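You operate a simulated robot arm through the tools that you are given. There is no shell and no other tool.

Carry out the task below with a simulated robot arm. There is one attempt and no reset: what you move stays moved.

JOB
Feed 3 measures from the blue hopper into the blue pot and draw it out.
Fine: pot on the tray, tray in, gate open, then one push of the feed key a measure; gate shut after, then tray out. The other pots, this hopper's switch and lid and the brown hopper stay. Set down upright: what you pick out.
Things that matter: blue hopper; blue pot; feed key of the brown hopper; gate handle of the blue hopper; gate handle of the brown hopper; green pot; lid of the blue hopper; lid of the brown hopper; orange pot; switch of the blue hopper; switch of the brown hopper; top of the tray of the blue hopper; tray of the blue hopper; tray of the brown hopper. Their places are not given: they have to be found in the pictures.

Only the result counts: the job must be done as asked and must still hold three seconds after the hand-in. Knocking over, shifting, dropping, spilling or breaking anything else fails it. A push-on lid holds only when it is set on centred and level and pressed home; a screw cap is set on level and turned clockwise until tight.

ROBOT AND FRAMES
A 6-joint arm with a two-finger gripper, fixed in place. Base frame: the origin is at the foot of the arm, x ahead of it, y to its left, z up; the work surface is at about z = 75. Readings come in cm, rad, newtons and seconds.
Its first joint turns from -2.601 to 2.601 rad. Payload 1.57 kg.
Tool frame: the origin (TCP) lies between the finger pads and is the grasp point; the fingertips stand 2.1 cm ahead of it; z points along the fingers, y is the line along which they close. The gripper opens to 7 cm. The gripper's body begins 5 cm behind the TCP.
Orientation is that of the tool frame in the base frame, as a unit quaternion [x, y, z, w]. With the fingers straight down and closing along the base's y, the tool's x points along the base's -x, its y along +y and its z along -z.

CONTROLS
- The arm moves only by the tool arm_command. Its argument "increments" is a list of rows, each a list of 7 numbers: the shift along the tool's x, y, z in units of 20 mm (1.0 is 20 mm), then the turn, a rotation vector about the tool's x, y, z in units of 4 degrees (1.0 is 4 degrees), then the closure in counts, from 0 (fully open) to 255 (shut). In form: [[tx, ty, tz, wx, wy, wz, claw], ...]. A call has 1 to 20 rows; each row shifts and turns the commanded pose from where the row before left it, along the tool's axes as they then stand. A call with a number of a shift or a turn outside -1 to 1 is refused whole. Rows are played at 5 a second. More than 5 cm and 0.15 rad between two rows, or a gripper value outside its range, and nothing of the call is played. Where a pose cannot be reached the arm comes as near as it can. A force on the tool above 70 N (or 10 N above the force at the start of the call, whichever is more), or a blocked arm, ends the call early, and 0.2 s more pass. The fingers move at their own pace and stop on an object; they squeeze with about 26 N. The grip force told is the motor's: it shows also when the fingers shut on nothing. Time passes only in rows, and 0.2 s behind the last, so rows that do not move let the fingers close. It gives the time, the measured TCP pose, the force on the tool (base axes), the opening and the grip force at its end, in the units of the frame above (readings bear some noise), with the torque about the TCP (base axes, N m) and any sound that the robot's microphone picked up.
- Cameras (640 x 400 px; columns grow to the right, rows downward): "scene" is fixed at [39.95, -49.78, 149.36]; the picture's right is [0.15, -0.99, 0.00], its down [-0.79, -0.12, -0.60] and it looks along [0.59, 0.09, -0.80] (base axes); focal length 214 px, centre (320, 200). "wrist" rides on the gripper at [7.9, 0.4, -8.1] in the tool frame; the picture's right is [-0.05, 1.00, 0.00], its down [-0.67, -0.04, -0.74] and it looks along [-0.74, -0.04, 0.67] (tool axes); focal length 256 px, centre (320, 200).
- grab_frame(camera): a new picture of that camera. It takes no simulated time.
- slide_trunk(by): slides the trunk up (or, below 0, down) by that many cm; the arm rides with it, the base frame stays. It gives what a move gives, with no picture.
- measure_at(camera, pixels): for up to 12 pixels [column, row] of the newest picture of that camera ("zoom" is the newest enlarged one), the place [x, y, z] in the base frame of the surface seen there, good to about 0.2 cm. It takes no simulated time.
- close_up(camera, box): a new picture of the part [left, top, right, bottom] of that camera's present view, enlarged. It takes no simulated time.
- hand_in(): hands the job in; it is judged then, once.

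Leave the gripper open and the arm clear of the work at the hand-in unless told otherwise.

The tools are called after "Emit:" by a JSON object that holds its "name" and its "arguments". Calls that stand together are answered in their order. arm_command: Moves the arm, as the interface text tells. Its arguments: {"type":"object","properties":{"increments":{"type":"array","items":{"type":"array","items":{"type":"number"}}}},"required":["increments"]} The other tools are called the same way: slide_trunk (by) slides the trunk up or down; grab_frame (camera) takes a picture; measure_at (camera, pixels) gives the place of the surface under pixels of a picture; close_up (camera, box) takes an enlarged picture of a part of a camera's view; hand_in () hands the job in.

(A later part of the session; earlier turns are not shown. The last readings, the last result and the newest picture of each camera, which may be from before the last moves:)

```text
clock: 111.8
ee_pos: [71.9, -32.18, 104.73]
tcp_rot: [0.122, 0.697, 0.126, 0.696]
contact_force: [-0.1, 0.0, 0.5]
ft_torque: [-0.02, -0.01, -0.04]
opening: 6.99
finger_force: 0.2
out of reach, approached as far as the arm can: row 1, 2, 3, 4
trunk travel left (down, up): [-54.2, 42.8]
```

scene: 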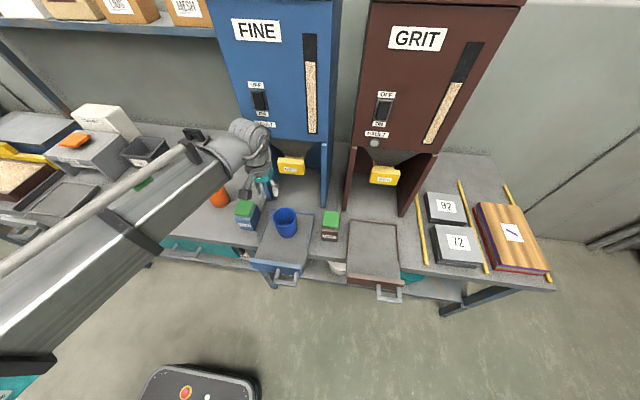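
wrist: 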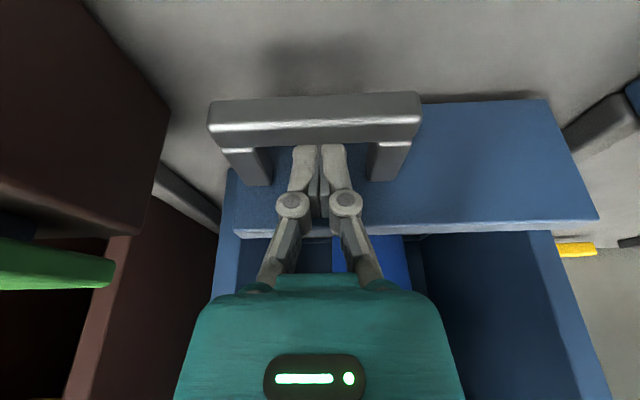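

The roll works (20° so far). I continue 17.5 more rows to reach 90°.

Emit:
{"name": "arm_command", "arguments": {"increments": [[0, 0, 0, 0, 0, 1, 0], [0, 0, 0, 0, 0, 1, 0], [0, 0, 0, 0, 0, 1, 0], [0, 0, 0, 0, 0, 1, 0], [0, 0, 0, 0, 0, 1, 0], [0, 0, 0, 0, 0, 1, 0], [0, 0, 0, 0, 0, 1, 0], [0, 0, 0, 0, 0, 1, 0], [0, 0, 0, 0, 0, 1, 0], [0, 0, 0, 0, 0, 1, 0], [0, 0, 0, 0, 0, 1, 0], [0, 0, 0, 0, 0, 1, 0], [0, 0, 0, 0, 0, 1, 0], [0, 0, 0, 0, 0, 1, 0], [0, 0, 0, 0, 0, 1, 0], [0, 0, 0, 0, 0, 1, 0], [0, 0, 0, 0, 0, 1, 0], [0, 0, 0, 0, 0, 0.5, 0]]}}

Emit:
{"name": "grab_frame", "arguments": {"camera": "wrist"}}

Emit:
{"name": "grab_frame", "arguments": {"camera": "scene"}}

```text
clock: 115.6
ee_pos: [72.0, -32.09, 104.71]
tcp_rot: [0.5, 0.5, 0.501, 0.499]
contact_force: [0.1, -0.4, -1.0]
ft_torque: [0.01, 0.0, 0.04]
opening: 7.01
finger_force: 0.1
trunk travel left (down, up): [-54.2, 42.8]
```

```text
taken
```

wrist: 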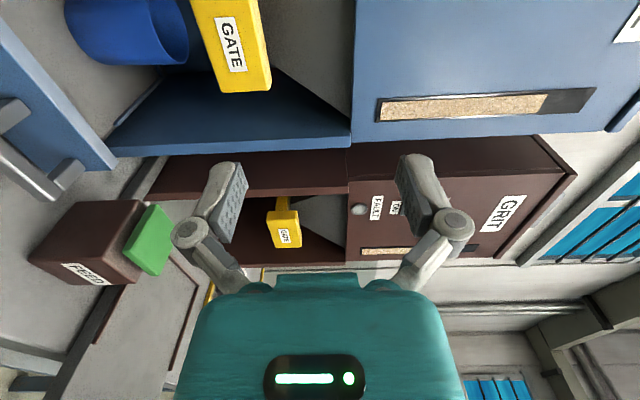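

```text
taken
```

scene: 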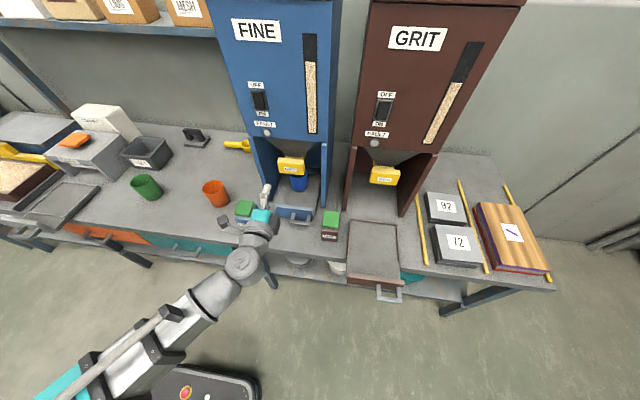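

Tool now points along +x with the fingers closing vertically. Gate block: y −27.7…−36.1, z 93.65–98.95, front x≈91. I lower the trunk 8.4 cm so the TCP is at z≈96.3.

Emit:
{"name": "slide_trunk", "arguments": {"by": -8.4}}

Emit:
{"name": "grab_frame", "arguments": {"camera": "wrist"}}

```text
clock: 116.8
ee_pos: [71.98, -32.04, 96.25]
tcp_rot: [0.5, 0.501, 0.501, 0.499]
contact_force: [0.3, 0.4, 0.1]
ft_torque: [0.0, 0.01, 0.01]
opening: 7.0
finger_force: 0.0
trunk travel left (down, up): [-45.8, 51.2]
```

```text
taken
```

wrist: 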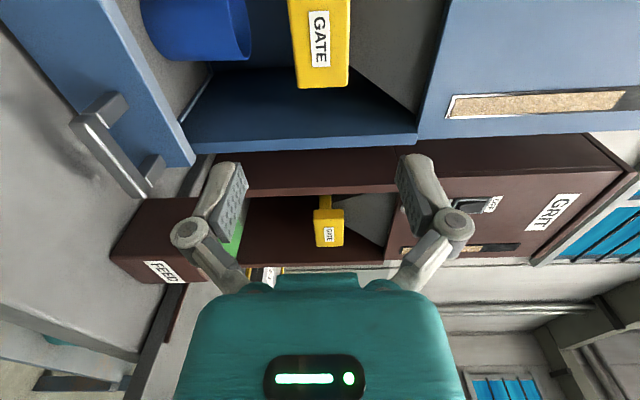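

The gate block is at (320,45), centred between the fingers in height. I go forward 13 cm to x≈85 and look.

Emit:
{"name": "arm_command", "arguments": {"increments": [[0, 0, 0.93, 0, 0, 0, 0], [0, 0, 0.93, 0, 0, 0, 0], [0, 0, 0.93, 0, 0, 0, 0], [0, 0, 0.93, 0, 0, 0, 0], [0, 0, 0.93, 0, 0, 0, 0], [0, 0, 0.93, 0, 0, 0, 0], [0, 0, 0.93, 0, 0, 0, 0]]}}

Emit:
{"name": "grab_frame", "arguments": {"camera": "wrist"}}

Emit:
{"name": "close_up", "arguments": {"camera": "scene", "box": [240, 120, 340, 220]}}

```text
clock: 118.4
ee_pos: [85.0, -32.07, 96.34]
tcp_rot: [0.499, 0.501, 0.501, 0.499]
contact_force: [-0.7, 0.3, 0.5]
ft_torque: [0.0, -0.02, -0.02]
opening: 6.97
finger_force: 0.0
trunk travel left (down, up): [-45.8, 51.2]
```

```text
taken
```

wrist: 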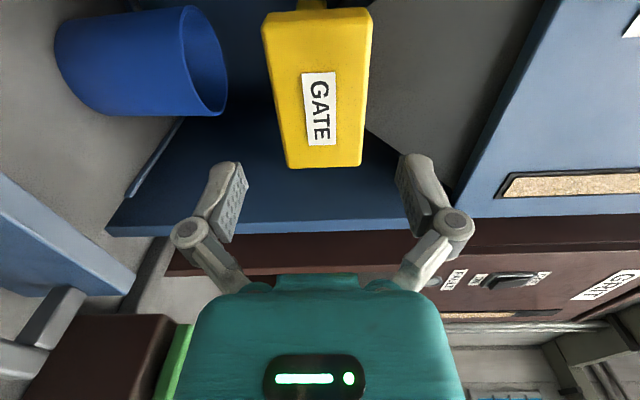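

```text
4.00 times, centred on (290, 170) of scene
```

zoom: 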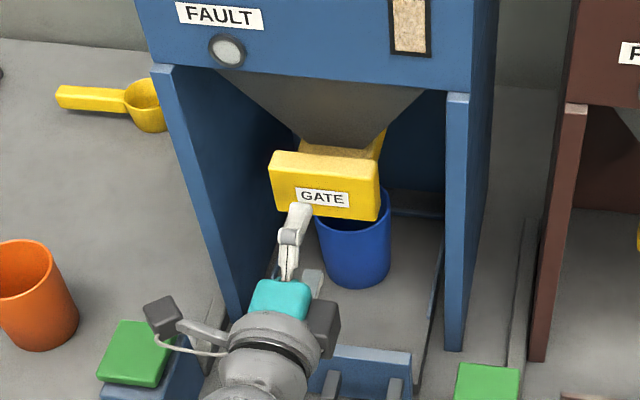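

The block sits between the fingers in height. I measure its thickness and edges from this side view before closing in.

Emit:
{"name": "measure_at", "arguments": {"camera": "wrist", "pixels": [[315, 12], [290, 15], [350, 10], [285, 150], [355, 150], [315, 4], [270, 40], [367, 40], [200, 45], [400, 60]]}}

```text
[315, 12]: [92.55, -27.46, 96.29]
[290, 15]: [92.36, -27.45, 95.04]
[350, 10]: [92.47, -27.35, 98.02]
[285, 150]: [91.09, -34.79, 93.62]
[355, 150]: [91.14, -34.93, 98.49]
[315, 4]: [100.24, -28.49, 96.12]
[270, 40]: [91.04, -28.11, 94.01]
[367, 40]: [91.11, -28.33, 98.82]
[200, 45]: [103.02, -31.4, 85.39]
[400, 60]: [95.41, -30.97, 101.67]
```

The block runs x 91–92.8. I go forward 6 cm (TCP x≈91, tips ≈93.1) in small rows.

Emit:
{"name": "arm_command", "arguments": {"increments": [[0, 0, 0.5, 0, 0, 0, 0], [0, 0, 0.5, 0, 0, 0, 0], [0, 0, 0.5, 0, 0, 0, 0], [0, 0, 0.5, 0, 0, 0, 0], [0, 0, 0.5, 0, 0, 0, 0], [0, 0, 0.5, 0, 0, 0, 0]]}}

Emit:
{"name": "grab_frame", "arguments": {"camera": "wrist"}}

Emit:
{"name": "close_up", "arguments": {"camera": "scene", "box": [240, 120, 340, 220]}}

```text
clock: 119.8
ee_pos: [91.12, -32.02, 96.29]
tcp_rot: [0.499, 0.501, 0.501, 0.499]
contact_force: [0.4, -0.5, -0.6]
ft_torque: [0.03, -0.01, 0.0]
opening: 6.99
finger_force: 0.0
trunk travel left (down, up): [-45.8, 51.2]
```

```text
taken
```

wrist: 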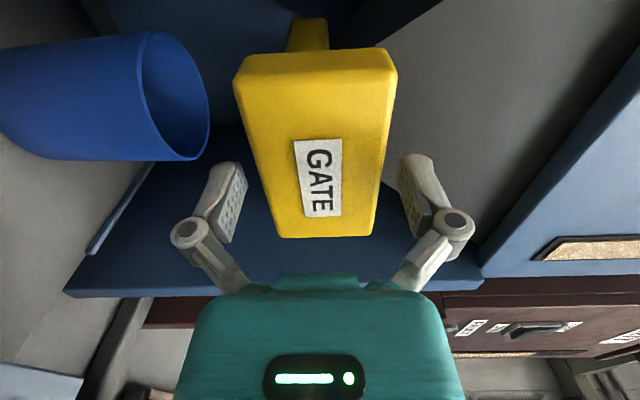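

```text
4.00 times, centred on (290, 170) of scene
```

zoom: 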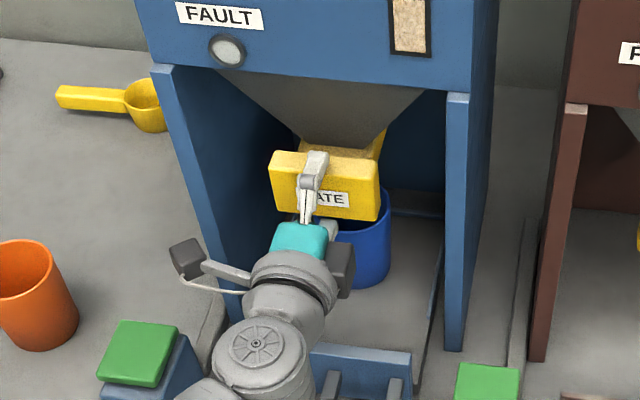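

The fingers stand above and below the block. I close them.

Emit:
{"name": "arm_command", "arguments": {"increments": [[0, 0, 0, 0, 0, 0, 60], [0, 0, 0, 0, 0, 0, 120], [0, 0, 0, 0, 0, 0, 255], [0, 0, 0, 0, 0, 0, 255], [0, 0, 0, 0, 0, 0, 255]]}}

```text
clock: 121.0
ee_pos: [91.0, -32.02, 96.34]
tcp_rot: [0.5, 0.501, 0.501, 0.498]
contact_force: [-0.1, -0.8, 3.3]
ft_torque: [0.11, -0.06, -0.05]
opening: 5.48
finger_force: 32.0
trunk travel left (down, up): [-45.8, 51.2]
```

Gripped (opening 5.48, 32 N). I pull back 3 cm in 0.5 cm rows and see if the gate slides.

Emit:
{"name": "arm_command", "arguments": {"increments": [[0, 0, -0.2, 0, 0, 0, 255], [0, 0, -0.25, 0, 0, 0, 255], [0, 0, -0.25, 0, 0, 0, 255], [0, 0, -0.25, 0, 0, 0, 255], [0, 0, -0.25, 0, 0, 0, 255], [0, 0, -0.25, 0, 0, 0, 255]]}}

Emit:
{"name": "grab_frame", "arguments": {"camera": "wrist"}}

Emit:
{"name": "close_up", "arguments": {"camera": "scene", "box": [240, 120, 340, 220]}}

```text
clock: 122.4
ee_pos: [87.8, -32.12, 96.25]
tcp_rot: [0.499, 0.5, 0.502, 0.499]
contact_force: [1.8, 1.3, 3.6]
ft_torque: [0.08, -0.43, -0.55]
opening: 5.48
finger_force: 31.8
trunk travel left (down, up): [-45.8, 51.2]
```

```text
taken
```

wrist: 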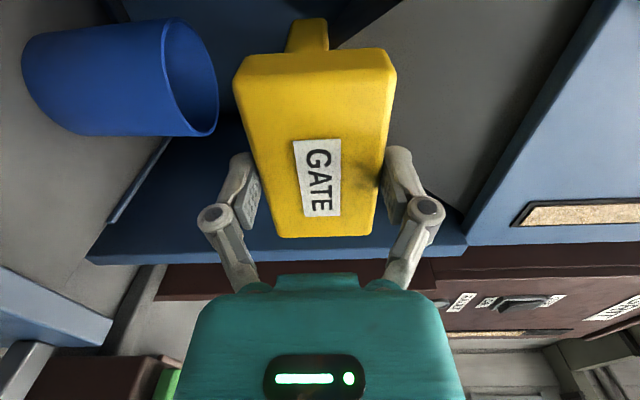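

```text
4.00 times, centred on (290, 170) of scene
```

zoom: 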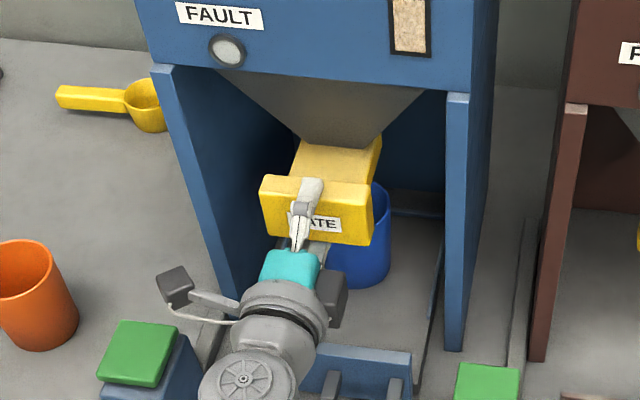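

The gate slides out with the grip (block now ≈3 cm out). I keep pulling in 0.5 cm rows toward its stop.

Emit:
{"name": "arm_command", "arguments": {"increments": [[0, 0, -0.25, 0, 0, 0, 255], [0, 0, -0.25, 0, 0, 0, 255], [0, 0, -0.25, 0, 0, 0, 255], [0, 0, -0.25, 0, 0, 0, 255], [0, 0, -0.25, 0, 0, 0, 255], [0, 0, -0.25, 0, 0, 0, 255], [0, 0, -0.25, 0, 0, 0, 255], [0, 0, -0.25, 0, 0, 0, 255]]}}

Emit:
{"name": "grab_frame", "arguments": {"camera": "wrist"}}

Emit:
{"name": "close_up", "arguments": {"camera": "scene", "box": [240, 120, 340, 220]}}

```text
clock: 124.2
ee_pos: [84.0, -32.08, 96.27]
tcp_rot: [0.5, 0.5, 0.501, 0.499]
contact_force: [0.5, -1.0, -0.1]
ft_torque: [0.02, -0.02, -0.03]
opening: 0.0
finger_force: 29.0
trunk travel left (down, up): [-45.8, 51.2]
```

```text
taken
```

wrist: 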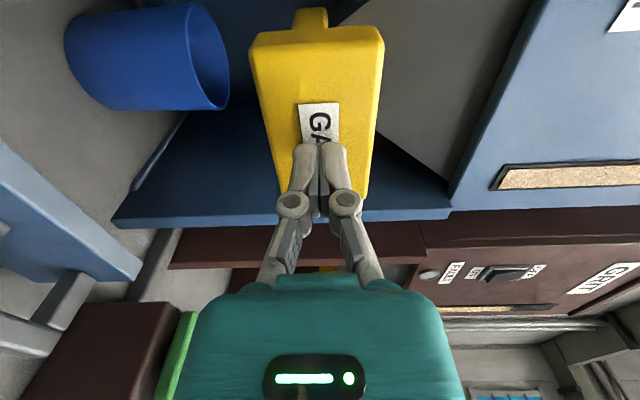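

```text
4.00 times, centred on (290, 170) of scene
```

zoom: 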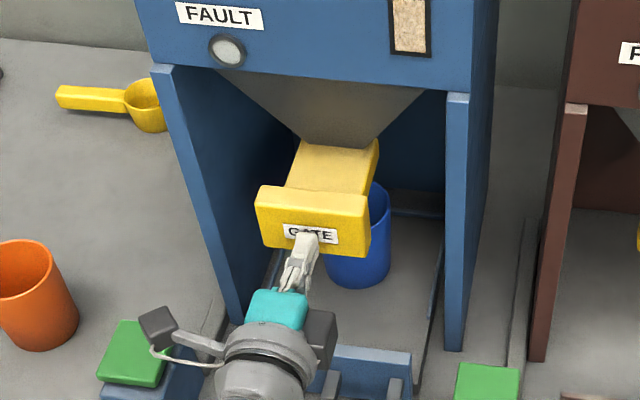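

The gate stopped and the fingers slipped off and shut. I measure where the block stands now.

Emit:
{"name": "measure_at", "arguments": {"camera": "wrist", "pixels": [[265, 60], [370, 60], [290, 100], [360, 120], [315, 20], [310, 50], [200, 40]]}}

Emit:
{"name": "measure_at", "arguments": {"camera": "zoom", "pixels": [[265, 205], [365, 215], [330, 165], [310, 150], [360, 150], [350, 240], [350, 145]]}}

```text
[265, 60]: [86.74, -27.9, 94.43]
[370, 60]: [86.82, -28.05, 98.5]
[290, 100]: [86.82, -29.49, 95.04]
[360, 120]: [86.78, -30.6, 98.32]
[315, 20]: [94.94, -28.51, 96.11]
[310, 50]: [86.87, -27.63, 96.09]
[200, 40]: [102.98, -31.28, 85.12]
```

```text
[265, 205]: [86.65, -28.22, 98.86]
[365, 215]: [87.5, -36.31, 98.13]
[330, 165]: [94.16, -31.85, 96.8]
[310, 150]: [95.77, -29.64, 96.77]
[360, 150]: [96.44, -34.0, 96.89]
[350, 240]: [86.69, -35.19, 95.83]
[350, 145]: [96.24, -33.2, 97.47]
```

The block front is at x≈86.75, 4.25 cm out. To be sure it is at its stop, I open the fingers, go forward 2.8 cm over the block, regrip and pull a little again.

Emit:
{"name": "arm_command", "arguments": {"increments": [[0, 0, -0.25, 0, 0, 0, 0], [0, 0, -0.25, 0, 0, 0, 0], [0, 0, 0, 0, 0, 0, 0], [0, 0, 0, 0, 0, 0, 0], [0, 0, 0, 0, 0, 0, 0]]}}

Emit:
{"name": "arm_command", "arguments": {"increments": [[0, 0, 0.5, 0, 0, 0, 0], [0, 0, 0.5, 0, 0, 0, 0], [0, 0, 0.5, 0, 0, 0, 0], [0, 0, 0.4, 0, 0, 0, 0], [0, 0, 0, 0, 0, 0, 100], [0, 0, 0, 0, 0, 0, 255], [0, 0, 0, 0, 0, 0, 255], [0, 0, 0, 0, 0, 0, 255]]}}

```text
clock: 125.4
ee_pos: [83.03, -31.98, 96.26]
tcp_rot: [0.5, 0.501, 0.5, 0.499]
contact_force: [-0.4, -0.6, -0.4]
ft_torque: [0.01, 0.0, 0.0]
opening: 6.99
finger_force: 0.0
trunk travel left (down, up): [-45.8, 51.2]
```

```text
clock: 127.2
ee_pos: [86.8, -32.09, 96.22]
tcp_rot: [0.499, 0.501, 0.501, 0.499]
contact_force: [0.5, -1.0, 6.2]
ft_torque: [0.01, -0.08, -0.18]
opening: 5.48
finger_force: 31.9
trunk travel left (down, up): [-45.8, 51.2]
```

Regripped (opening 5.48). I pull back 0.6 cm in 0.15 cm rows and read the force.

Emit:
{"name": "arm_command", "arguments": {"increments": [[0, 0, -0.075, 0, 0, 0, 255], [0, 0, -0.075, 0, 0, 0, 255], [0, 0, -0.075, 0, 0, 0, 255], [0, 0, -0.075, 0, 0, 0, 255]]}}

Emit:
{"name": "grab_frame", "arguments": {"camera": "wrist"}}

Emit:
{"name": "measure_at", "arguments": {"camera": "wrist", "pixels": [[265, 80], [370, 80], [315, 100], [310, 120]]}}

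```text
clock: 128.2
ee_pos: [86.47, -32.13, 96.37]
tcp_rot: [0.498, 0.501, 0.501, 0.499]
contact_force: [29.7, -2.8, 26.0]
ft_torque: [-0.13, -0.08, -0.02]
opening: 5.51
finger_force: 31.9
trunk travel left (down, up): [-45.8, 51.2]
```

```text
taken
```

wrist: 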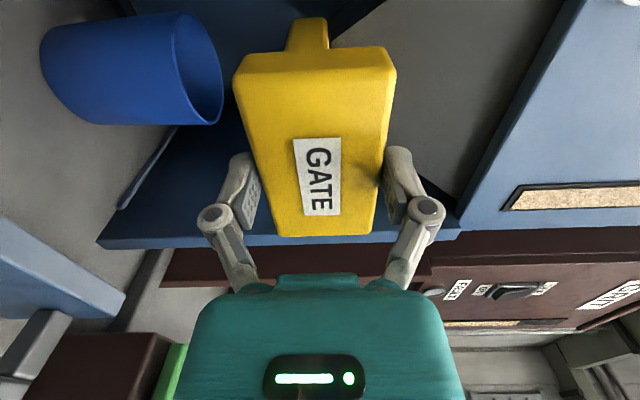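

```text
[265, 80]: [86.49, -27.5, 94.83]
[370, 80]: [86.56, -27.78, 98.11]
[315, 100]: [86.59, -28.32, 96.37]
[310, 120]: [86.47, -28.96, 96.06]
```

The gate pushes back with 30 N: it is at its outer stop, 4.5 cm out (front x≈86.5). I open the fingers and back straight off 14 cm, then check that nothing moved or fell.

Emit:
{"name": "arm_command", "arguments": {"increments": [[0, 0, 0, 0, 0, 0, 0], [0, 0, 0, 0, 0, 0, 0], [0, 0, 0, 0, 0, 0, 0], [0, 0, -0.5, 0, 0, 0, 0], [0, 0, -0.8, 0, 0, 0, 0], [0, 0, -0.9, 0, 0, 0, 0], [0, 0, -0.9, 0, 0, 0, 0], [0, 0, -0.9, 0, 0, 0, 0], [0, 0, -0.9, 0, 0, 0, 0], [0, 0, -0.9, 0, 0, 0, 0], [0, 0, -0.9, 0, 0, 0, 0]]}}

Emit:
{"name": "grab_frame", "arguments": {"camera": "wrist"}}

Emit:
{"name": "close_up", "arguments": {"camera": "scene", "box": [220, 110, 350, 240]}}

```text
clock: 130.6
ee_pos: [72.81, -32.05, 96.23]
tcp_rot: [0.499, 0.5, 0.501, 0.499]
contact_force: [0.1, -0.2, 0.8]
ft_torque: [0.0, -0.02, -0.01]
opening: 7.0
finger_force: 0.1
trunk travel left (down, up): [-45.8, 51.2]
```

```text
taken
```

wrist: 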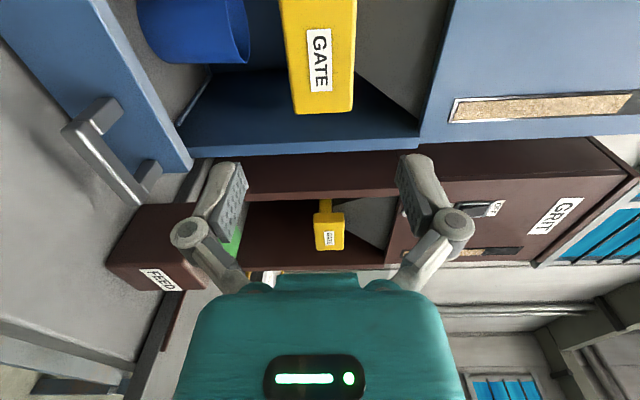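

```text
3.08 times, centred on (285, 175) of scene
```

zoom: 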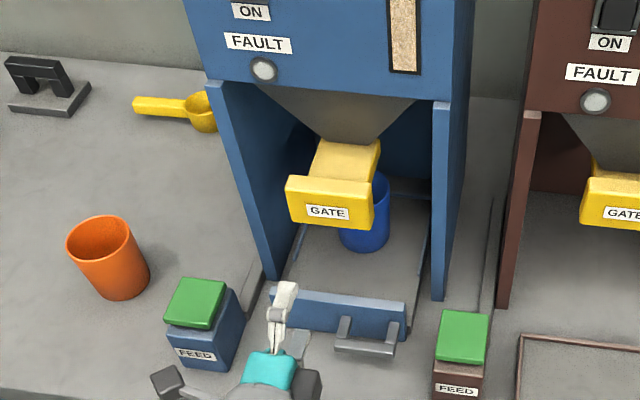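

The gate is open, pot still upright below, tray in. Next the feed key (green top at zoom (197,302)); I measure it.

Emit:
{"name": "measure_at", "arguments": {"camera": "zoom", "pixels": [[183, 283], [224, 288], [167, 320], [212, 327], [197, 303], [195, 354], [205, 345], [232, 320]]}}

Emit:
{"name": "slide_trunk", "arguments": {"by": 20}}

```text
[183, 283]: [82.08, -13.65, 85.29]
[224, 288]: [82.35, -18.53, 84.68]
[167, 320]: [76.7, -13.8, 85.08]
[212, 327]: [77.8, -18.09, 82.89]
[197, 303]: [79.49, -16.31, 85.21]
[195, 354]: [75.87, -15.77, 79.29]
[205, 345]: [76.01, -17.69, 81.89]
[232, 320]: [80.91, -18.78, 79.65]
```

```text
clock: 132.7
ee_pos: [72.73, -32.13, 116.3]
tcp_rot: [0.499, 0.5, 0.501, 0.499]
contact_force: [-0.4, -0.9, 0.1]
ft_torque: [0.01, 0.03, 0.0]
opening: 7.02
finger_force: 0.1
trunk travel left (down, up): [-65.8, 31.2]
```

The key's green top spans x≈77–82.5, y −13.6…−18.5, z 85.2: centre (79.8,−16.1). I turn the hand down again (about base y) and shut the fingers.

Emit:
{"name": "arm_command", "arguments": {"increments": [[0, 0, 0, 1, 0, 0, 255], [0, 0, 0, 1, 0, 0, 255], [0, 0, 0, 1, 0, 0, 255], [0, 0, 0, 1, 0, 0, 255], [0, 0, 0, 1, 0, 0, 255], [0, 0, 0, 1, 0, 0, 255], [0, 0, 0, 1, 0, 0, 255], [0, 0, 0, 1, 0, 0, 255], [0, 0, 0, 1, 0, 0, 255], [0, 0, 0, 1, 0, 0, 255], [0, 0, 0, 1, 0, 0, 255], [0, 0, 0, 1, 0, 0, 255], [0, 0, 0, 1, 0, 0, 255], [0, 0, 0, 1, 0, 0, 255], [0, 0, 0, 1, 0, 0, 255], [0, 0, 0, 1, 0, 0, 255], [0, 0, 0, 1, 0, 0, 255], [0, 0, 0, 1, 0, 0, 255], [0, 0, 0, 1, 0, 0, 255], [0, 0, 0, 1, 0, 0, 255]]}}

```text
clock: 136.9
ee_pos: [72.76, -32.09, 98.07]
tcp_rot: [0.703, 0.706, 0.061, 0.061]
contact_force: [0.3, 0.6, 0.5]
ft_torque: [-0.01, -0.02, -0.01]
opening: 0.0
finger_force: 25.7
out of reach, approached as far as the arm can: row 1, 2, 3, 4, 5, 6, 7, 8, 9, 10, 11, 12, 13, 14, 15, 16, 17, 18, 19
trunk travel left (down, up): [-65.8, 31.2]
```

Almost down (10° left). I finish the turn and move over the key to (79.8,−16.1).

Emit:
{"name": "arm_command", "arguments": {"increments": [[0, 0, 0, 1, 0, 0, 255], [0, 0, 0, 1, 0, 0, 255], [0, 0, 0, 0.48, 0, 0, 255], [0.888, 0.391, 0, 0, 0, 0, 255], [0.888, 0.391, 0, 0, 0, 0, 255], [0.888, 0.391, 0, 0, 0, 0, 255], [0.888, 0.391, 0, 0, 0, 0, 255], [0.888, 0.391, 0, 0, 0, 0, 255], [0.888, 0.391, 0, 0, 0, 0, 255], [0.888, 0.391, 0, 0, 0, 0, 255], [0.888, 0.391, 0, 0, 0, 0, 255], [0.888, 0.391, 0, 0, 0, 0, 255], [0, 0, 0, 0, 0, 0, 255]]}}

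Emit:
{"name": "grab_frame", "arguments": {"camera": "wrist"}}

Emit:
{"name": "grab_frame", "arguments": {"camera": "scene"}}

```text
clock: 139.7
ee_pos: [79.85, -16.07, 97.75]
tcp_rot: [0.706, 0.708, 0.0, 0.001]
contact_force: [-0.4, 0.2, -0.5]
ft_torque: [-0.02, 0.02, 0.01]
opening: 0.0
finger_force: 26.0
out of reach, approached as far as the arm can: row 1
trunk travel left (down, up): [-65.8, 31.2]
```

```text
taken
```

wrist: 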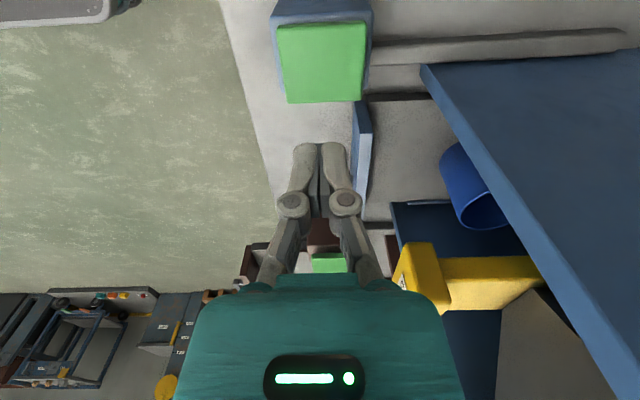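

```text
taken
```

scene: 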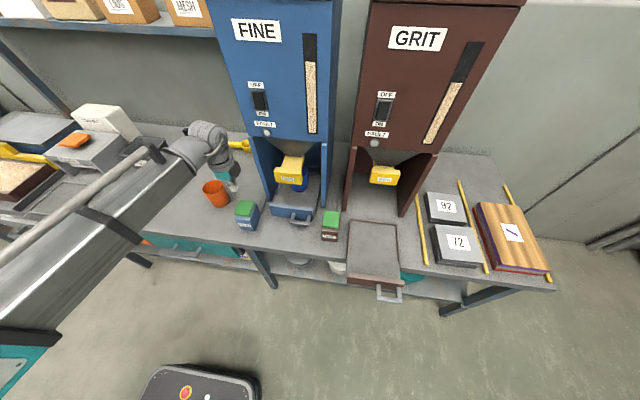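

The wrist view shows the key's green top at (322,62), the gate and the pot. I measure the key once more from here.

Emit:
{"name": "measure_at", "arguments": {"camera": "wrist", "pixels": [[280, 30], [365, 25], [290, 100], [360, 100], [322, 62], [322, 10], [480, 190], [485, 215]]}}

```text
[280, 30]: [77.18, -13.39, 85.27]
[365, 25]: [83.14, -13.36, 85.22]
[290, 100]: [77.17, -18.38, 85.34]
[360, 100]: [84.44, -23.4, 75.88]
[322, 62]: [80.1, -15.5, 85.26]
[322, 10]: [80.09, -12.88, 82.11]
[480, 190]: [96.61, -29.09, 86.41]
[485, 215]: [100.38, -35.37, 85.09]
```

Key centre ≈ (80.1,−15.9), top z 85.25; the fingers are over it (within 0.3 cm). I lower 9.8 cm, to tips ≈85.85, just above.

Emit:
{"name": "slide_trunk", "arguments": {"by": -9.8}}

Emit:
{"name": "grab_frame", "arguments": {"camera": "wrist"}}

```text
clock: 141.1
ee_pos: [79.79, -16.04, 87.93]
tcp_rot: [0.706, 0.708, 0.001, 0.002]
contact_force: [0.8, -0.5, 0.2]
ft_torque: [0.01, 0.0, 0.01]
opening: 0.0
finger_force: 25.7
trunk travel left (down, up): [-56.0, 41.0]
```

```text
taken
```

wrist: 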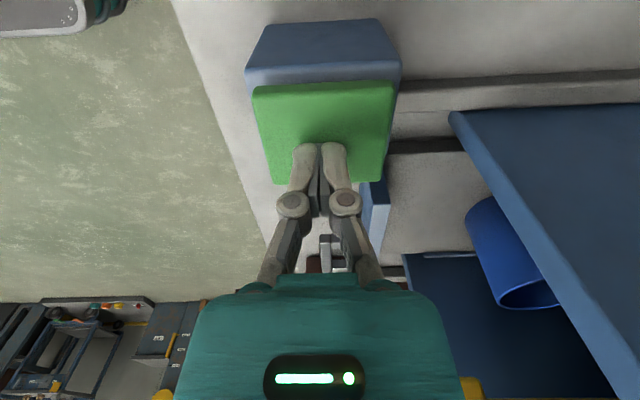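

Tips hang just over the key's middle. First press: I lower 1.0 cm and read force and sound.

Emit:
{"name": "slide_trunk", "arguments": {"by": -1.0}}

```text
clock: 141.6
ee_pos: [79.66, -16.03, 86.94]
tcp_rot: [0.706, 0.708, 0.001, 0.001]
contact_force: [1.1, -0.5, 3.0]
ft_torque: [0.02, 0.03, 0.01]
opening: 0.61
finger_force: 28.4
trunk travel left (down, up): [-55.0, 42.0]
```

Light contact (3 N), key down ≈0.4 cm, no sound yet. I lower 0.4 more.

Emit:
{"name": "slide_trunk", "arguments": {"by": -0.4}}

```text
clock: 142.2
ee_pos: [79.71, -16.09, 86.64]
tcp_rot: [0.706, 0.709, 0.001, 0.001]
contact_force: [0.5, -1.5, 4.3]
ft_torque: [0.01, 0.01, -0.01]
opening: 0.59
finger_force: 29.1
trunk travel left (down, up): [-54.6, 42.4]
heard: click
```

A click: first push made. I raise 1.6 cm to let the key come back fully, and look at the pot.

Emit:
{"name": "slide_trunk", "arguments": {"by": 1.6}}

Emit:
{"name": "grab_frame", "arguments": {"camera": "wrist"}}

Emit:
{"name": "close_up", "arguments": {"camera": "scene", "box": [240, 80, 350, 230]}}

```text
clock: 142.8
ee_pos: [79.73, -16.02, 88.05]
tcp_rot: [0.706, 0.708, 0.0, 0.0]
contact_force: [0.6, 0.6, -0.4]
ft_torque: [0.02, 0.0, 0.01]
opening: 0.0
finger_force: 28.7
trunk travel left (down, up): [-56.2, 40.8]
```

```text
taken
```

wrist: 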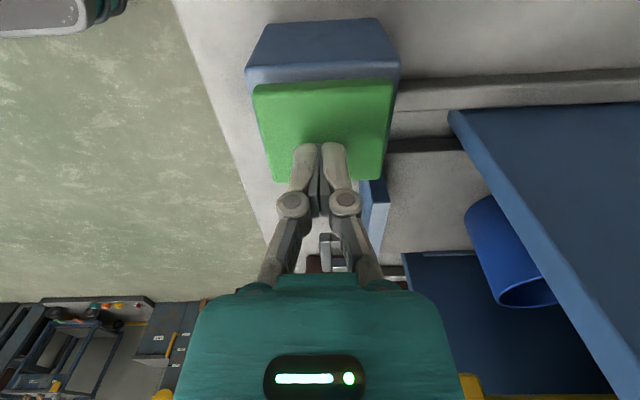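

```text
2.67 times, centred on (295, 155) of scene
```

zoom: 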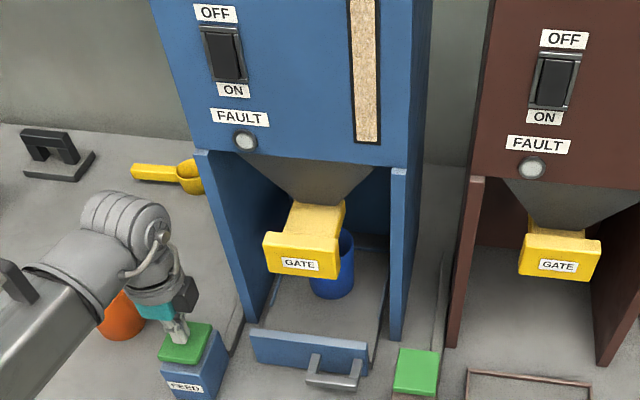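

Key is back up, fault lamp dark. I let 1 s pass and look closer at the pot's mouth and the level window, to see whether a measure fell.

Emit:
{"name": "arm_command", "arguments": {"increments": [[0, 0, 0, 0, 0, 0, 255], [0, 0, 0, 0, 0, 0, 255], [0, 0, 0, 0, 0, 0, 255], [0, 0, 0, 0, 0, 0, 255]]}}

Emit:
{"name": "close_up", "arguments": {"camera": "scene", "box": [270, 150, 330, 210]}}

Emit:
{"name": "close_up", "arguments": {"camera": "scene", "box": [220, 0, 350, 140]}}

Emit:
{"name": "close_up", "arguments": {"camera": "wrist", "box": [380, 160, 640, 400]}}

```text
clock: 143.8
ee_pos: [79.75, -16.08, 88.15]
tcp_rot: [0.706, 0.708, 0.001, 0.001]
contact_force: [0.2, -0.9, 0.3]
ft_torque: [-0.01, 0.0, 0.02]
opening: 0.02
finger_force: 28.5
trunk travel left (down, up): [-56.2, 40.8]
```

```text
6.67 times, centred on (300, 180) of scene
```

zoom: 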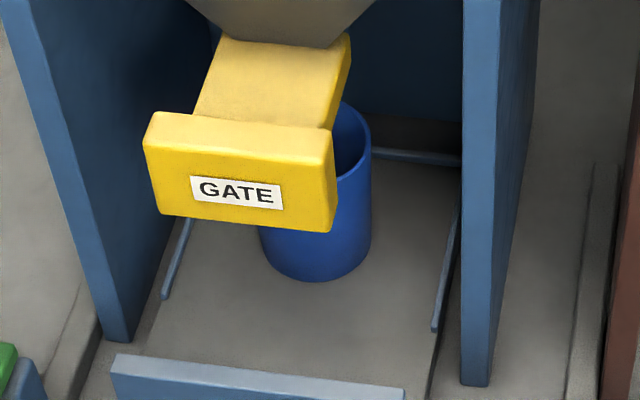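

```text
2.86 times, centred on (285, 70) of scene
```

zoom: 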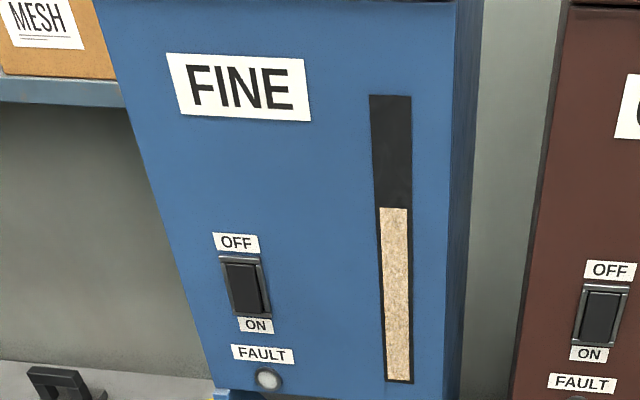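

```text
1.67 times, centred on (510, 280) of wrist
```

zoom: 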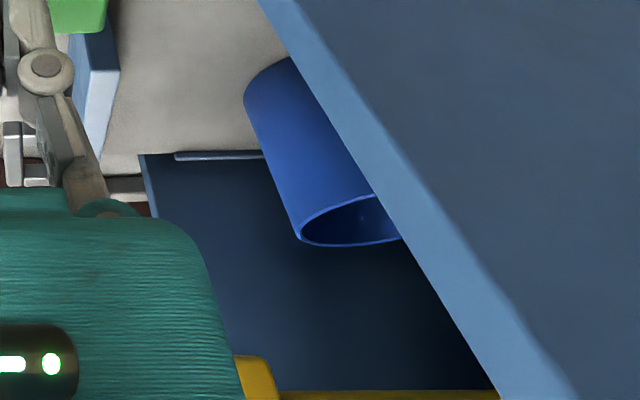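

The level window now shows the grain's top at scene row ≈73, where it was ≈62 before, so a measure seems to have fallen. I confirm with a full scene frame.

Emit:
{"name": "grab_frame", "arguments": {"camera": "scene"}}

Emit:
{"name": "close_up", "arguments": {"camera": "scene", "box": [280, 20, 340, 80]}}

```text
taken
```

scene: 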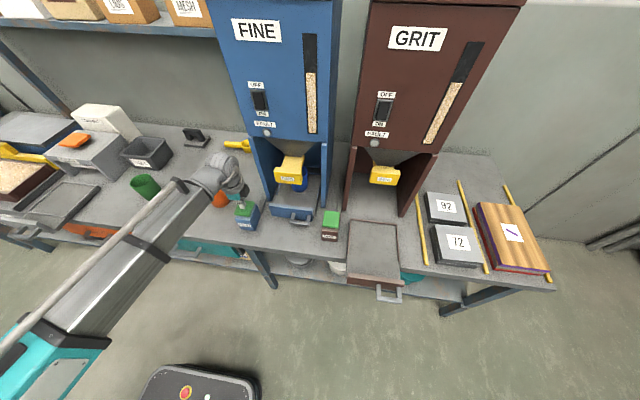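

```text
6.67 times, centred on (310, 50) of scene
```

zoom: 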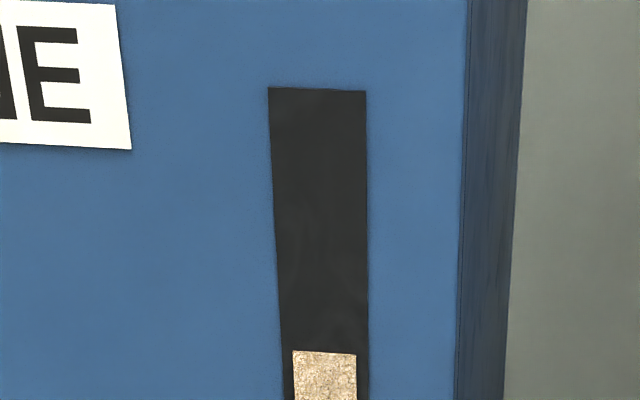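

The level fell from row 62 to ≈73: one measure is out. Second push: lower 1.4 cm + a bit, listening for the click.

Emit:
{"name": "slide_trunk", "arguments": {"by": -1.6}}

```text
clock: 144.4
ee_pos: [79.79, -16.1, 86.44]
tcp_rot: [0.706, 0.708, 0.001, 0.0]
contact_force: [-0.4, -1.4, 4.1]
ft_torque: [0.0, 0.0, 0.03]
opening: 0.59
finger_force: 28.2
trunk travel left (down, up): [-54.6, 42.4]
heard: click
```

Click heard: second push. I raise 1.6 cm again and wait, then check lamp and level.

Emit:
{"name": "slide_trunk", "arguments": {"by": 1.6}}

Emit:
{"name": "arm_command", "arguments": {"increments": [[0, 0, 0, 0, 0, 0, 255], [0, 0, 0, 0, 0, 0, 255], [0, 0, 0, 0, 0, 0, 255], [0, 0, 0, 0, 0, 0, 255]]}}

Emit:
{"name": "close_up", "arguments": {"camera": "scene", "box": [240, 20, 340, 140]}}

Emit:
{"name": "close_up", "arguments": {"camera": "scene", "box": [270, 150, 330, 210]}}

```text
clock: 145.1
ee_pos: [79.61, -16.14, 88.05]
tcp_rot: [0.705, 0.709, 0.0, 0.001]
contact_force: [-0.1, 0.2, 0.0]
ft_torque: [0.03, 0.03, -0.01]
opening: 0.0
finger_force: 28.6
trunk travel left (down, up): [-56.2, 40.8]
```

```text
clock: 146.1
ee_pos: [79.75, -16.12, 88.07]
tcp_rot: [0.706, 0.708, 0.001, 0.001]
contact_force: [-0.1, -0.7, -0.6]
ft_torque: [-0.02, 0.01, -0.02]
opening: 0.02
finger_force: 28.6
trunk travel left (down, up): [-56.2, 40.8]
```

```text
3.33 times, centred on (290, 80) of scene
```

zoom: 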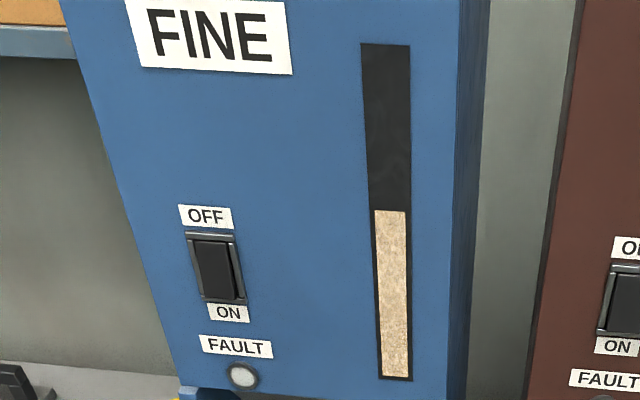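

```text
6.67 times, centred on (300, 180) of scene
```

zoom: 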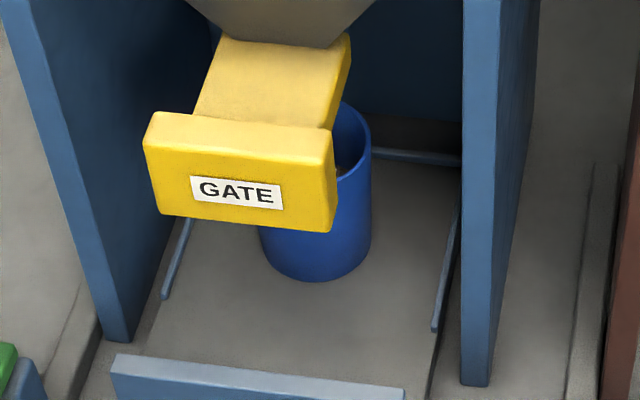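

The level is now at row ≈83 (62→73→83), and grain shows in the pot at zoom (345,165). Lamp still dark. Third push.

Emit:
{"name": "slide_trunk", "arguments": {"by": -1.6}}

```text
clock: 146.7
ee_pos: [79.65, -16.11, 86.5]
tcp_rot: [0.706, 0.708, 0.001, 0.0]
contact_force: [0.1, 0.0, 3.6]
ft_torque: [0.0, -0.02, -0.01]
opening: 0.59
finger_force: 28.8
trunk travel left (down, up): [-54.6, 42.4]
heard: click
```

Click: third push. I raise off the key and check lamp and level.

Emit:
{"name": "slide_trunk", "arguments": {"by": 4}}

Emit:
{"name": "arm_command", "arguments": {"increments": [[0, 0, 0, 0, 0, 0, 255], [0, 0, 0, 0, 0, 0, 255], [0, 0, 0, 0, 0, 0, 255], [0, 0, 0, 0, 0, 0, 255]]}}

Emit:
{"name": "close_up", "arguments": {"camera": "scene", "box": [240, 20, 340, 140]}}

Emit:
{"name": "close_up", "arguments": {"camera": "scene", "box": [270, 150, 330, 210]}}

```text
clock: 147.5
ee_pos: [79.67, -16.09, 90.5]
tcp_rot: [0.705, 0.709, 0.001, 0.001]
contact_force: [-0.3, -0.2, 0.4]
ft_torque: [-0.01, 0.02, 0.03]
opening: 0.0
finger_force: 28.4
trunk travel left (down, up): [-58.6, 38.4]
```

```text
clock: 148.5
ee_pos: [79.77, -16.09, 90.48]
tcp_rot: [0.706, 0.708, 0.001, 0.001]
contact_force: [0.7, 0.1, 0.5]
ft_torque: [0.02, 0.0, -0.02]
opening: 0.01
finger_force: 28.7
trunk travel left (down, up): [-58.6, 38.4]
```

```text
3.33 times, centred on (290, 80) of scene
```

zoom: 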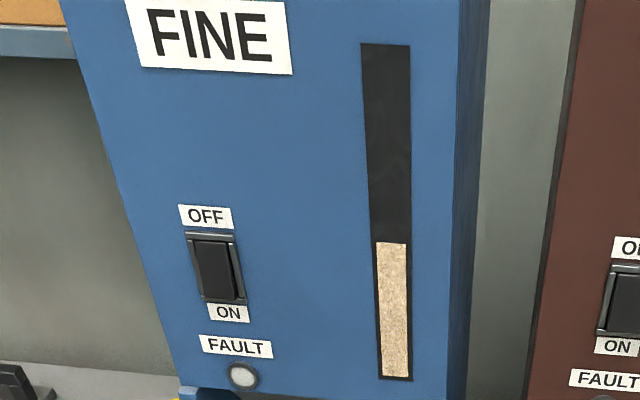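

```text
6.67 times, centred on (300, 180) of scene
```

zoom: 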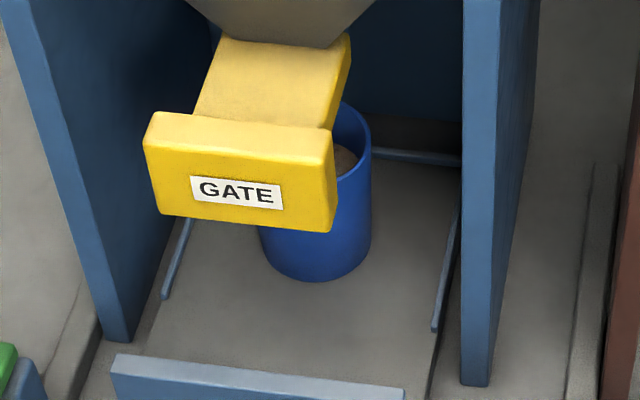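

The level is at row ≈93: three equal drops (62→73→83→93), so three measures are in the pot; no fault. Now to shut the gate: I raise 8 cm, go back to (72.5,−32), and turn the hand forward again.

Emit:
{"name": "slide_trunk", "arguments": {"by": 8}}

Emit:
{"name": "arm_command", "arguments": {"increments": [[-0.888, -0.391, 0, 0, 0, 0, 255], [-0.888, -0.391, 0, 0, 0, 0, 255], [-0.888, -0.391, 0, 0, 0, 0, 255], [-0.888, -0.391, 0, 0, 0, 0, 255], [-0.888, -0.391, 0, 0, 0, 0, 255], [-0.888, -0.391, 0, 0, 0, 0, 255], [-0.888, -0.391, 0, 0, 0, 0, 255], [-0.888, -0.391, 0, 0, 0, 0, 255], [-0.888, -0.391, 0, 0, 0, 0, 255], [0, 0, 0, 0, 0, 0, 255]]}}

```text
clock: 149.7
ee_pos: [79.77, -16.04, 98.53]
tcp_rot: [0.706, 0.708, 0.001, 0.0]
contact_force: [0.1, -0.2, 1.3]
ft_torque: [-0.04, 0.0, -0.01]
opening: 0.0
finger_force: 28.2
trunk travel left (down, up): [-66.6, 30.4]
```

```text
clock: 151.9
ee_pos: [72.8, -32.2, 98.56]
tcp_rot: [0.706, 0.708, 0.001, 0.0]
contact_force: [-0.3, -0.3, 0.0]
ft_torque: [0.03, -0.03, 0.0]
opening: 0.02
finger_force: 28.8
trunk travel left (down, up): [-66.6, 30.4]
```

Now I turn the hand forward (wx −) by 80°, then the rest.

Emit:
{"name": "arm_command", "arguments": {"increments": [[0, 0, 0, -1, 0, 0, 255], [0, 0, 0, -1, 0, 0, 255], [0, 0, 0, -1, 0, 0, 255], [0, 0, 0, -1, 0, 0, 255], [0, 0, 0, -1, 0, 0, 255], [0, 0, 0, -1, 0, 0, 255], [0, 0, 0, -1, 0, 0, 255], [0, 0, 0, -1, 0, 0, 255], [0, 0, 0, -1, 0, 0, 255], [0, 0, 0, -1, 0, 0, 255], [0, 0, 0, -1, 0, 0, 255], [0, 0, 0, -1, 0, 0, 255], [0, 0, 0, -1, 0, 0, 255], [0, 0, 0, -1, 0, 0, 255], [0, 0, 0, -1, 0, 0, 255], [0, 0, 0, -1, 0, 0, 255], [0, 0, 0, -1, 0, 0, 255], [0, 0, 0, -1, 0, 0, 255], [0, 0, 0, -1, 0, 0, 255], [0, 0, 0, -1, 0, 0, 255]]}}

Emit:
{"name": "arm_command", "arguments": {"increments": [[0, 0, 0, -1, 0, 0, 255], [0, 0, 0, -1, 0, 0, 255], [0, 0, 0, -0.5, 0, 0, 255], [0, 0, 0, 0, 0, 0, 255]]}}

```text
clock: 156.1
ee_pos: [72.8, -32.05, 114.02]
tcp_rot: [0.541, 0.542, 0.456, 0.454]
contact_force: [-0.1, 0.0, -0.2]
ft_torque: [-0.02, -0.01, -0.01]
opening: 0.0
finger_force: 28.7
out of reach, approached as far as the arm can: row 3, 4, 5, 6, 7, 8, 9, 10, 11, 12, 13, 14, 15, 16, 17, 18, 19, 20
trunk travel left (down, up): [-66.6, 30.4]
```

```text
clock: 157.1
ee_pos: [72.77, -32.14, 117.1]
tcp_rot: [0.499, 0.501, 0.5, 0.499]
contact_force: [-0.6, -0.6, 0.1]
ft_torque: [-0.02, -0.02, 0.03]
opening: 0.0
finger_force: 28.5
out of reach, approached as far as the arm can: row 1, 2, 3
trunk travel left (down, up): [-66.6, 30.4]
```

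The hand points along +x at z≈117. I lower the trunk 20.8 cm to z≈96.3, in front of the gate block.

Emit:
{"name": "slide_trunk", "arguments": {"by": -20.8}}

Emit:
{"name": "grab_frame", "arguments": {"camera": "wrist"}}

```text
clock: 159.3
ee_pos: [72.92, -32.24, 96.4]
tcp_rot: [0.5, 0.501, 0.5, 0.499]
contact_force: [-0.7, -0.3, 0.3]
ft_torque: [0.03, 0.0, 0.0]
opening: 0.0
finger_force: 28.3
trunk travel left (down, up): [-45.8, 51.2]
```

```text
taken
```

wrist: 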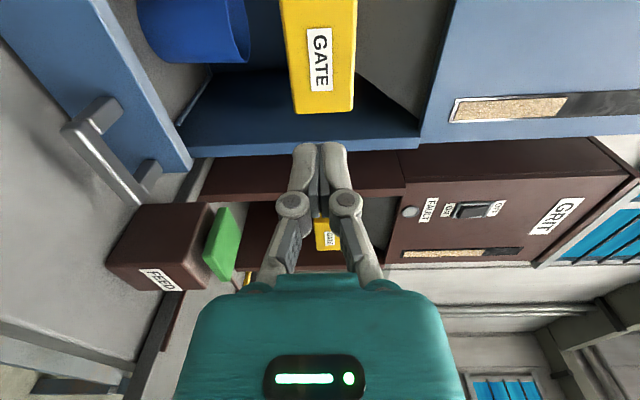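

Fingers shut, tips at x≈75, block front at 86.5. I go forward 10.8 cm, then push slowly.

Emit:
{"name": "arm_command", "arguments": {"increments": [[0, 0, 0.9, 0, 0, 0, 255], [0, 0, 0.9, 0, 0, 0, 255], [0, 0, 0.9, 0, 0, 0, 255], [0, 0, 0.9, 0, 0, 0, 255], [0, 0, 0.9, 0, 0, 0, 255], [0, 0, 0.9, 0, 0, 0, 255], [0, 0, 0.25, 0, 0, 0, 255], [0, 0, 0.25, 0, 0, 0, 255], [0, 0, 0.25, 0, 0, 0, 255], [0, 0, 0.25, 0, 0, 0, 255], [0, 0, 0.25, 0, 0, 0, 255], [0, 0, 0.25, 0, 0, 0, 255], [0, 0, 0.25, 0, 0, 0, 255], [0, 0, 0.25, 0, 0, 0, 255]]}}

Emit:
{"name": "grab_frame", "arguments": {"camera": "wrist"}}

Emit:
{"name": "close_up", "arguments": {"camera": "scene", "box": [240, 120, 340, 220]}}

```text
clock: 162.3
ee_pos: [87.67, -32.15, 96.32]
tcp_rot: [0.5, 0.501, 0.5, 0.498]
contact_force: [-1.1, -0.9, -0.2]
ft_torque: [0.0, 0.02, -0.01]
opening: 0.0
finger_force: 28.7
trunk travel left (down, up): [-45.8, 51.2]
```

```text
taken
```

wrist: 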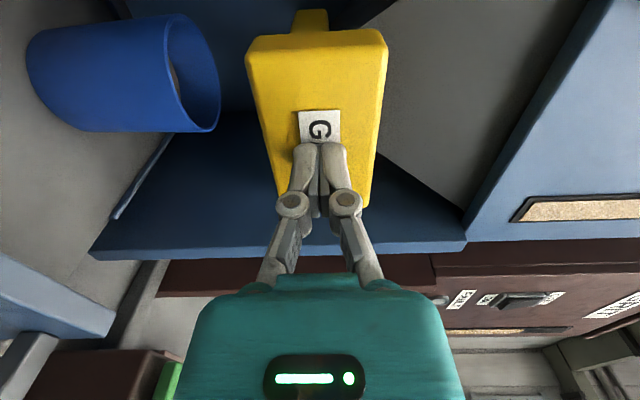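

```text
4.00 times, centred on (290, 170) of scene
```

zoom: 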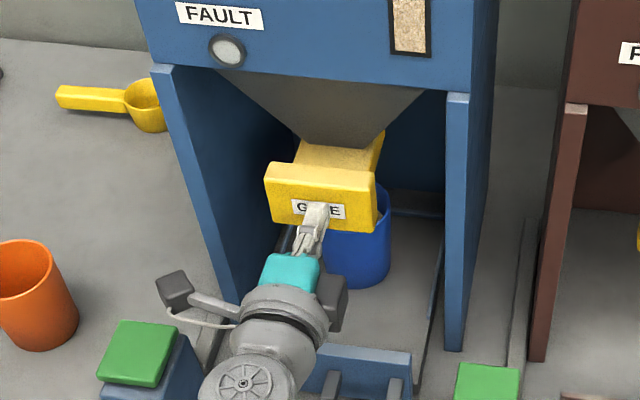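

The gate goes in (tips at ≈89.8). I push the last ≈1.3 cm in 0.2 cm rows until the force rises.

Emit:
{"name": "arm_command", "arguments": {"increments": [[0, 0, 0.1, 0, 0, 0, 255], [0, 0, 0.1, 0, 0, 0, 255], [0, 0, 0.1, 0, 0, 0, 255], [0, 0, 0.1, 0, 0, 0, 255], [0, 0, 0.1, 0, 0, 0, 255], [0, 0, 0.1, 0, 0, 0, 255], [0, 0, 0.1, 0, 0, 0, 255], [0, 0, 0.1, 0, 0, 0, 255], [0, 0, 0.1, 0, 0, 0, 255]]}}

Emit:
{"name": "grab_frame", "arguments": {"camera": "wrist"}}

Emit:
{"name": "measure_at", "arguments": {"camera": "wrist", "pixels": [[265, 80], [370, 80], [320, 70], [285, 170]]}}

```text
clock: 164.3
ee_pos: [89.14, -32.04, 96.3]
tcp_rot: [0.5, 0.501, 0.5, 0.5]
contact_force: [-35.0, 3.1, -16.5]
ft_torque: [0.06, 0.31, -0.08]
opening: 0.63
finger_force: 28.8
trunk travel left (down, up): [-45.8, 51.2]
```

```text
taken
```

wrist: 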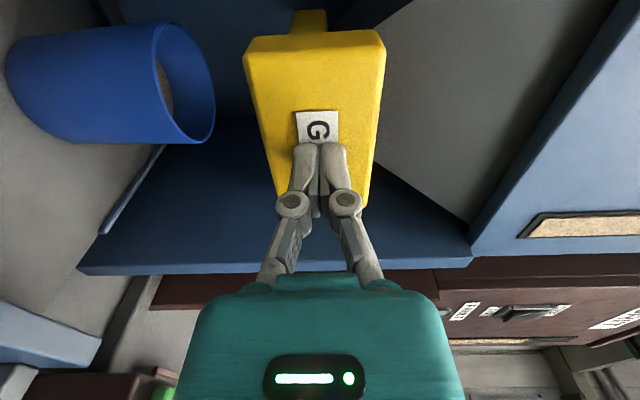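

```text
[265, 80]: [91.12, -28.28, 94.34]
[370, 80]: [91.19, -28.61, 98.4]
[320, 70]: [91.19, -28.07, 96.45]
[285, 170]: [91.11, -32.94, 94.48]
```

The gate is shut: block front back at x≈91.1, as at the start, stop felt with 35 N. I back off to x≈72.5.

Emit:
{"name": "arm_command", "arguments": {"increments": [[0, 0, -0.3, 0, 0, 0, 255], [0, 0, -0.8, 0, 0, 0, 255], [0, 0, -0.9, 0, 0, 0, 255], [0, 0, -0.9, 0, 0, 0, 255], [0, 0, -0.9, 0, 0, 0, 255], [0, 0, -0.9, 0, 0, 0, 255], [0, 0, -0.9, 0, 0, 0, 255], [0, 0, -0.9, 0, 0, 0, 255], [0, 0, -0.9, 0, 0, 0, 255], [0, 0, -0.9, 0, 0, 0, 255]]}}

Emit:
{"name": "close_up", "arguments": {"camera": "scene", "box": [230, 110, 350, 240]}}

```text
clock: 166.5
ee_pos: [72.84, -32.04, 96.22]
tcp_rot: [0.499, 0.502, 0.5, 0.499]
contact_force: [0.4, 0.3, 1.1]
ft_torque: [0.0, 0.04, 0.02]
opening: 0.03
finger_force: 28.7
trunk travel left (down, up): [-45.8, 51.2]
```

```text
3.08 times, centred on (290, 175) of scene
```

zoom: 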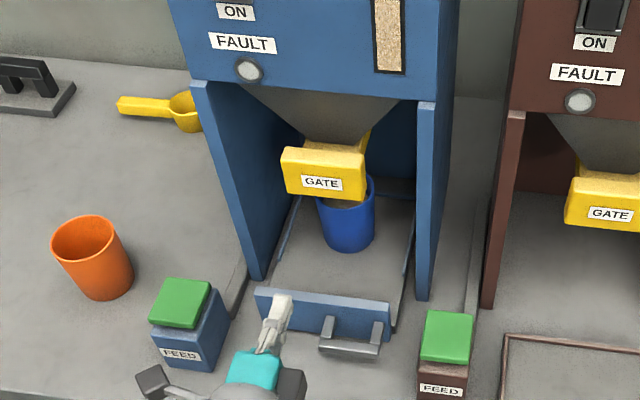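

Gate shut, pot with grain below. Now I raise the trunk 20 cm and turn the hand down again for the tray handle.

Emit:
{"name": "slide_trunk", "arguments": {"by": 20}}

Emit:
{"name": "arm_command", "arguments": {"increments": [[0, 0, 0, 1, 0, 0, 145], [0, 0, 0, 1, 0, 0, 145], [0, 0, 0, 1, 0, 0, 145], [0, 0, 0, 1, 0, 0, 145], [0, 0, 0, 1, 0, 0, 145], [0, 0, 0, 1, 0, 0, 145], [0, 0, 0, 1, 0, 0, 145], [0, 0, 0, 1, 0, 0, 145], [0, 0, 0, 1, 0, 0, 145], [0, 0, 0, 1, 0, 0, 145], [0, 0, 0, 1, 0, 0, 145], [0, 0, 0, 1, 0, 0, 145], [0, 0, 0, 1, 0, 0, 145], [0, 0, 0, 1, 0, 0, 145], [0, 0, 0, 1, 0, 0, 145], [0, 0, 0, 1, 0, 0, 145], [0, 0, 0, 1, 0, 0, 145], [0, 0, 0, 1, 0, 0, 145], [0, 0, 0, 1, 0, 0, 145], [0, 0, 0, 1, 0, 0, 145]]}}

```text
clock: 168.7
ee_pos: [72.8, -31.97, 116.27]
tcp_rot: [0.5, 0.501, 0.5, 0.499]
contact_force: [0.4, 0.0, 0.0]
ft_torque: [0.0, -0.02, 0.0]
opening: 0.0
finger_force: 28.8
trunk travel left (down, up): [-65.8, 31.2]
```

```text
clock: 172.9
ee_pos: [72.81, -32.09, 97.95]
tcp_rot: [0.703, 0.706, 0.06, 0.061]
contact_force: [0.3, 0.0, 0.0]
ft_torque: [0.02, 0.02, -0.01]
opening: 3.01
finger_force: 0.0
out of reach, approached as far as the arm can: row 1, 2, 3, 4, 5, 6, 7, 8, 9, 10, 11, 12, 13, 14, 15, 16, 17, 18, 19
trunk travel left (down, up): [-65.8, 31.2]
```

Fingers are 3 cm apart. I finish the turn and go over the bar at (79.5,−36.1).

Emit:
{"name": "arm_command", "arguments": {"increments": [[0, 0, 0, 1, 0, 0, 145], [0, 0, 0, 1, 0, 0, 145], [0, 0, 0, 0.48, 0, 0, 145], [-0.5, 0.84, 0, 0, 0, 0, 145], [-0.5, 0.84, 0, 0, 0, 0, 145], [-0.5, 0.84, 0, 0, 0, 0, 145], [-0.5, 0.84, 0, 0, 0, 0, 145], [0, 0, 0, 0, 0, 0, 145]]}}

Emit:
{"name": "grab_frame", "arguments": {"camera": "wrist"}}

```text
clock: 174.7
ee_pos: [79.82, -36.17, 97.63]
tcp_rot: [0.705, 0.709, 0.0, 0.0]
contact_force: [-0.1, -0.4, 0.9]
ft_torque: [-0.01, 0.02, 0.02]
opening: 3.04
finger_force: 0.0
out of reach, approached as far as the arm can: row 1
trunk travel left (down, up): [-65.8, 31.2]
```

```text
taken
```

wrist: 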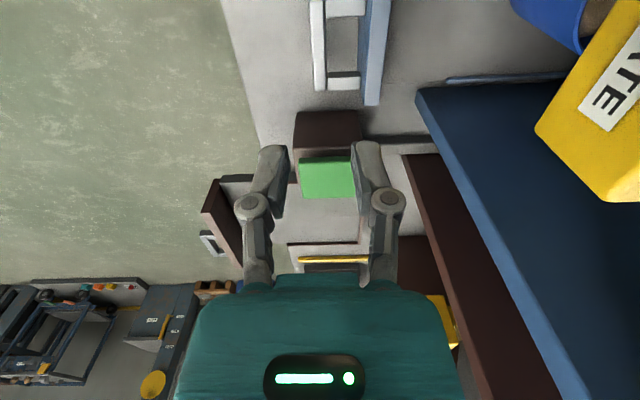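

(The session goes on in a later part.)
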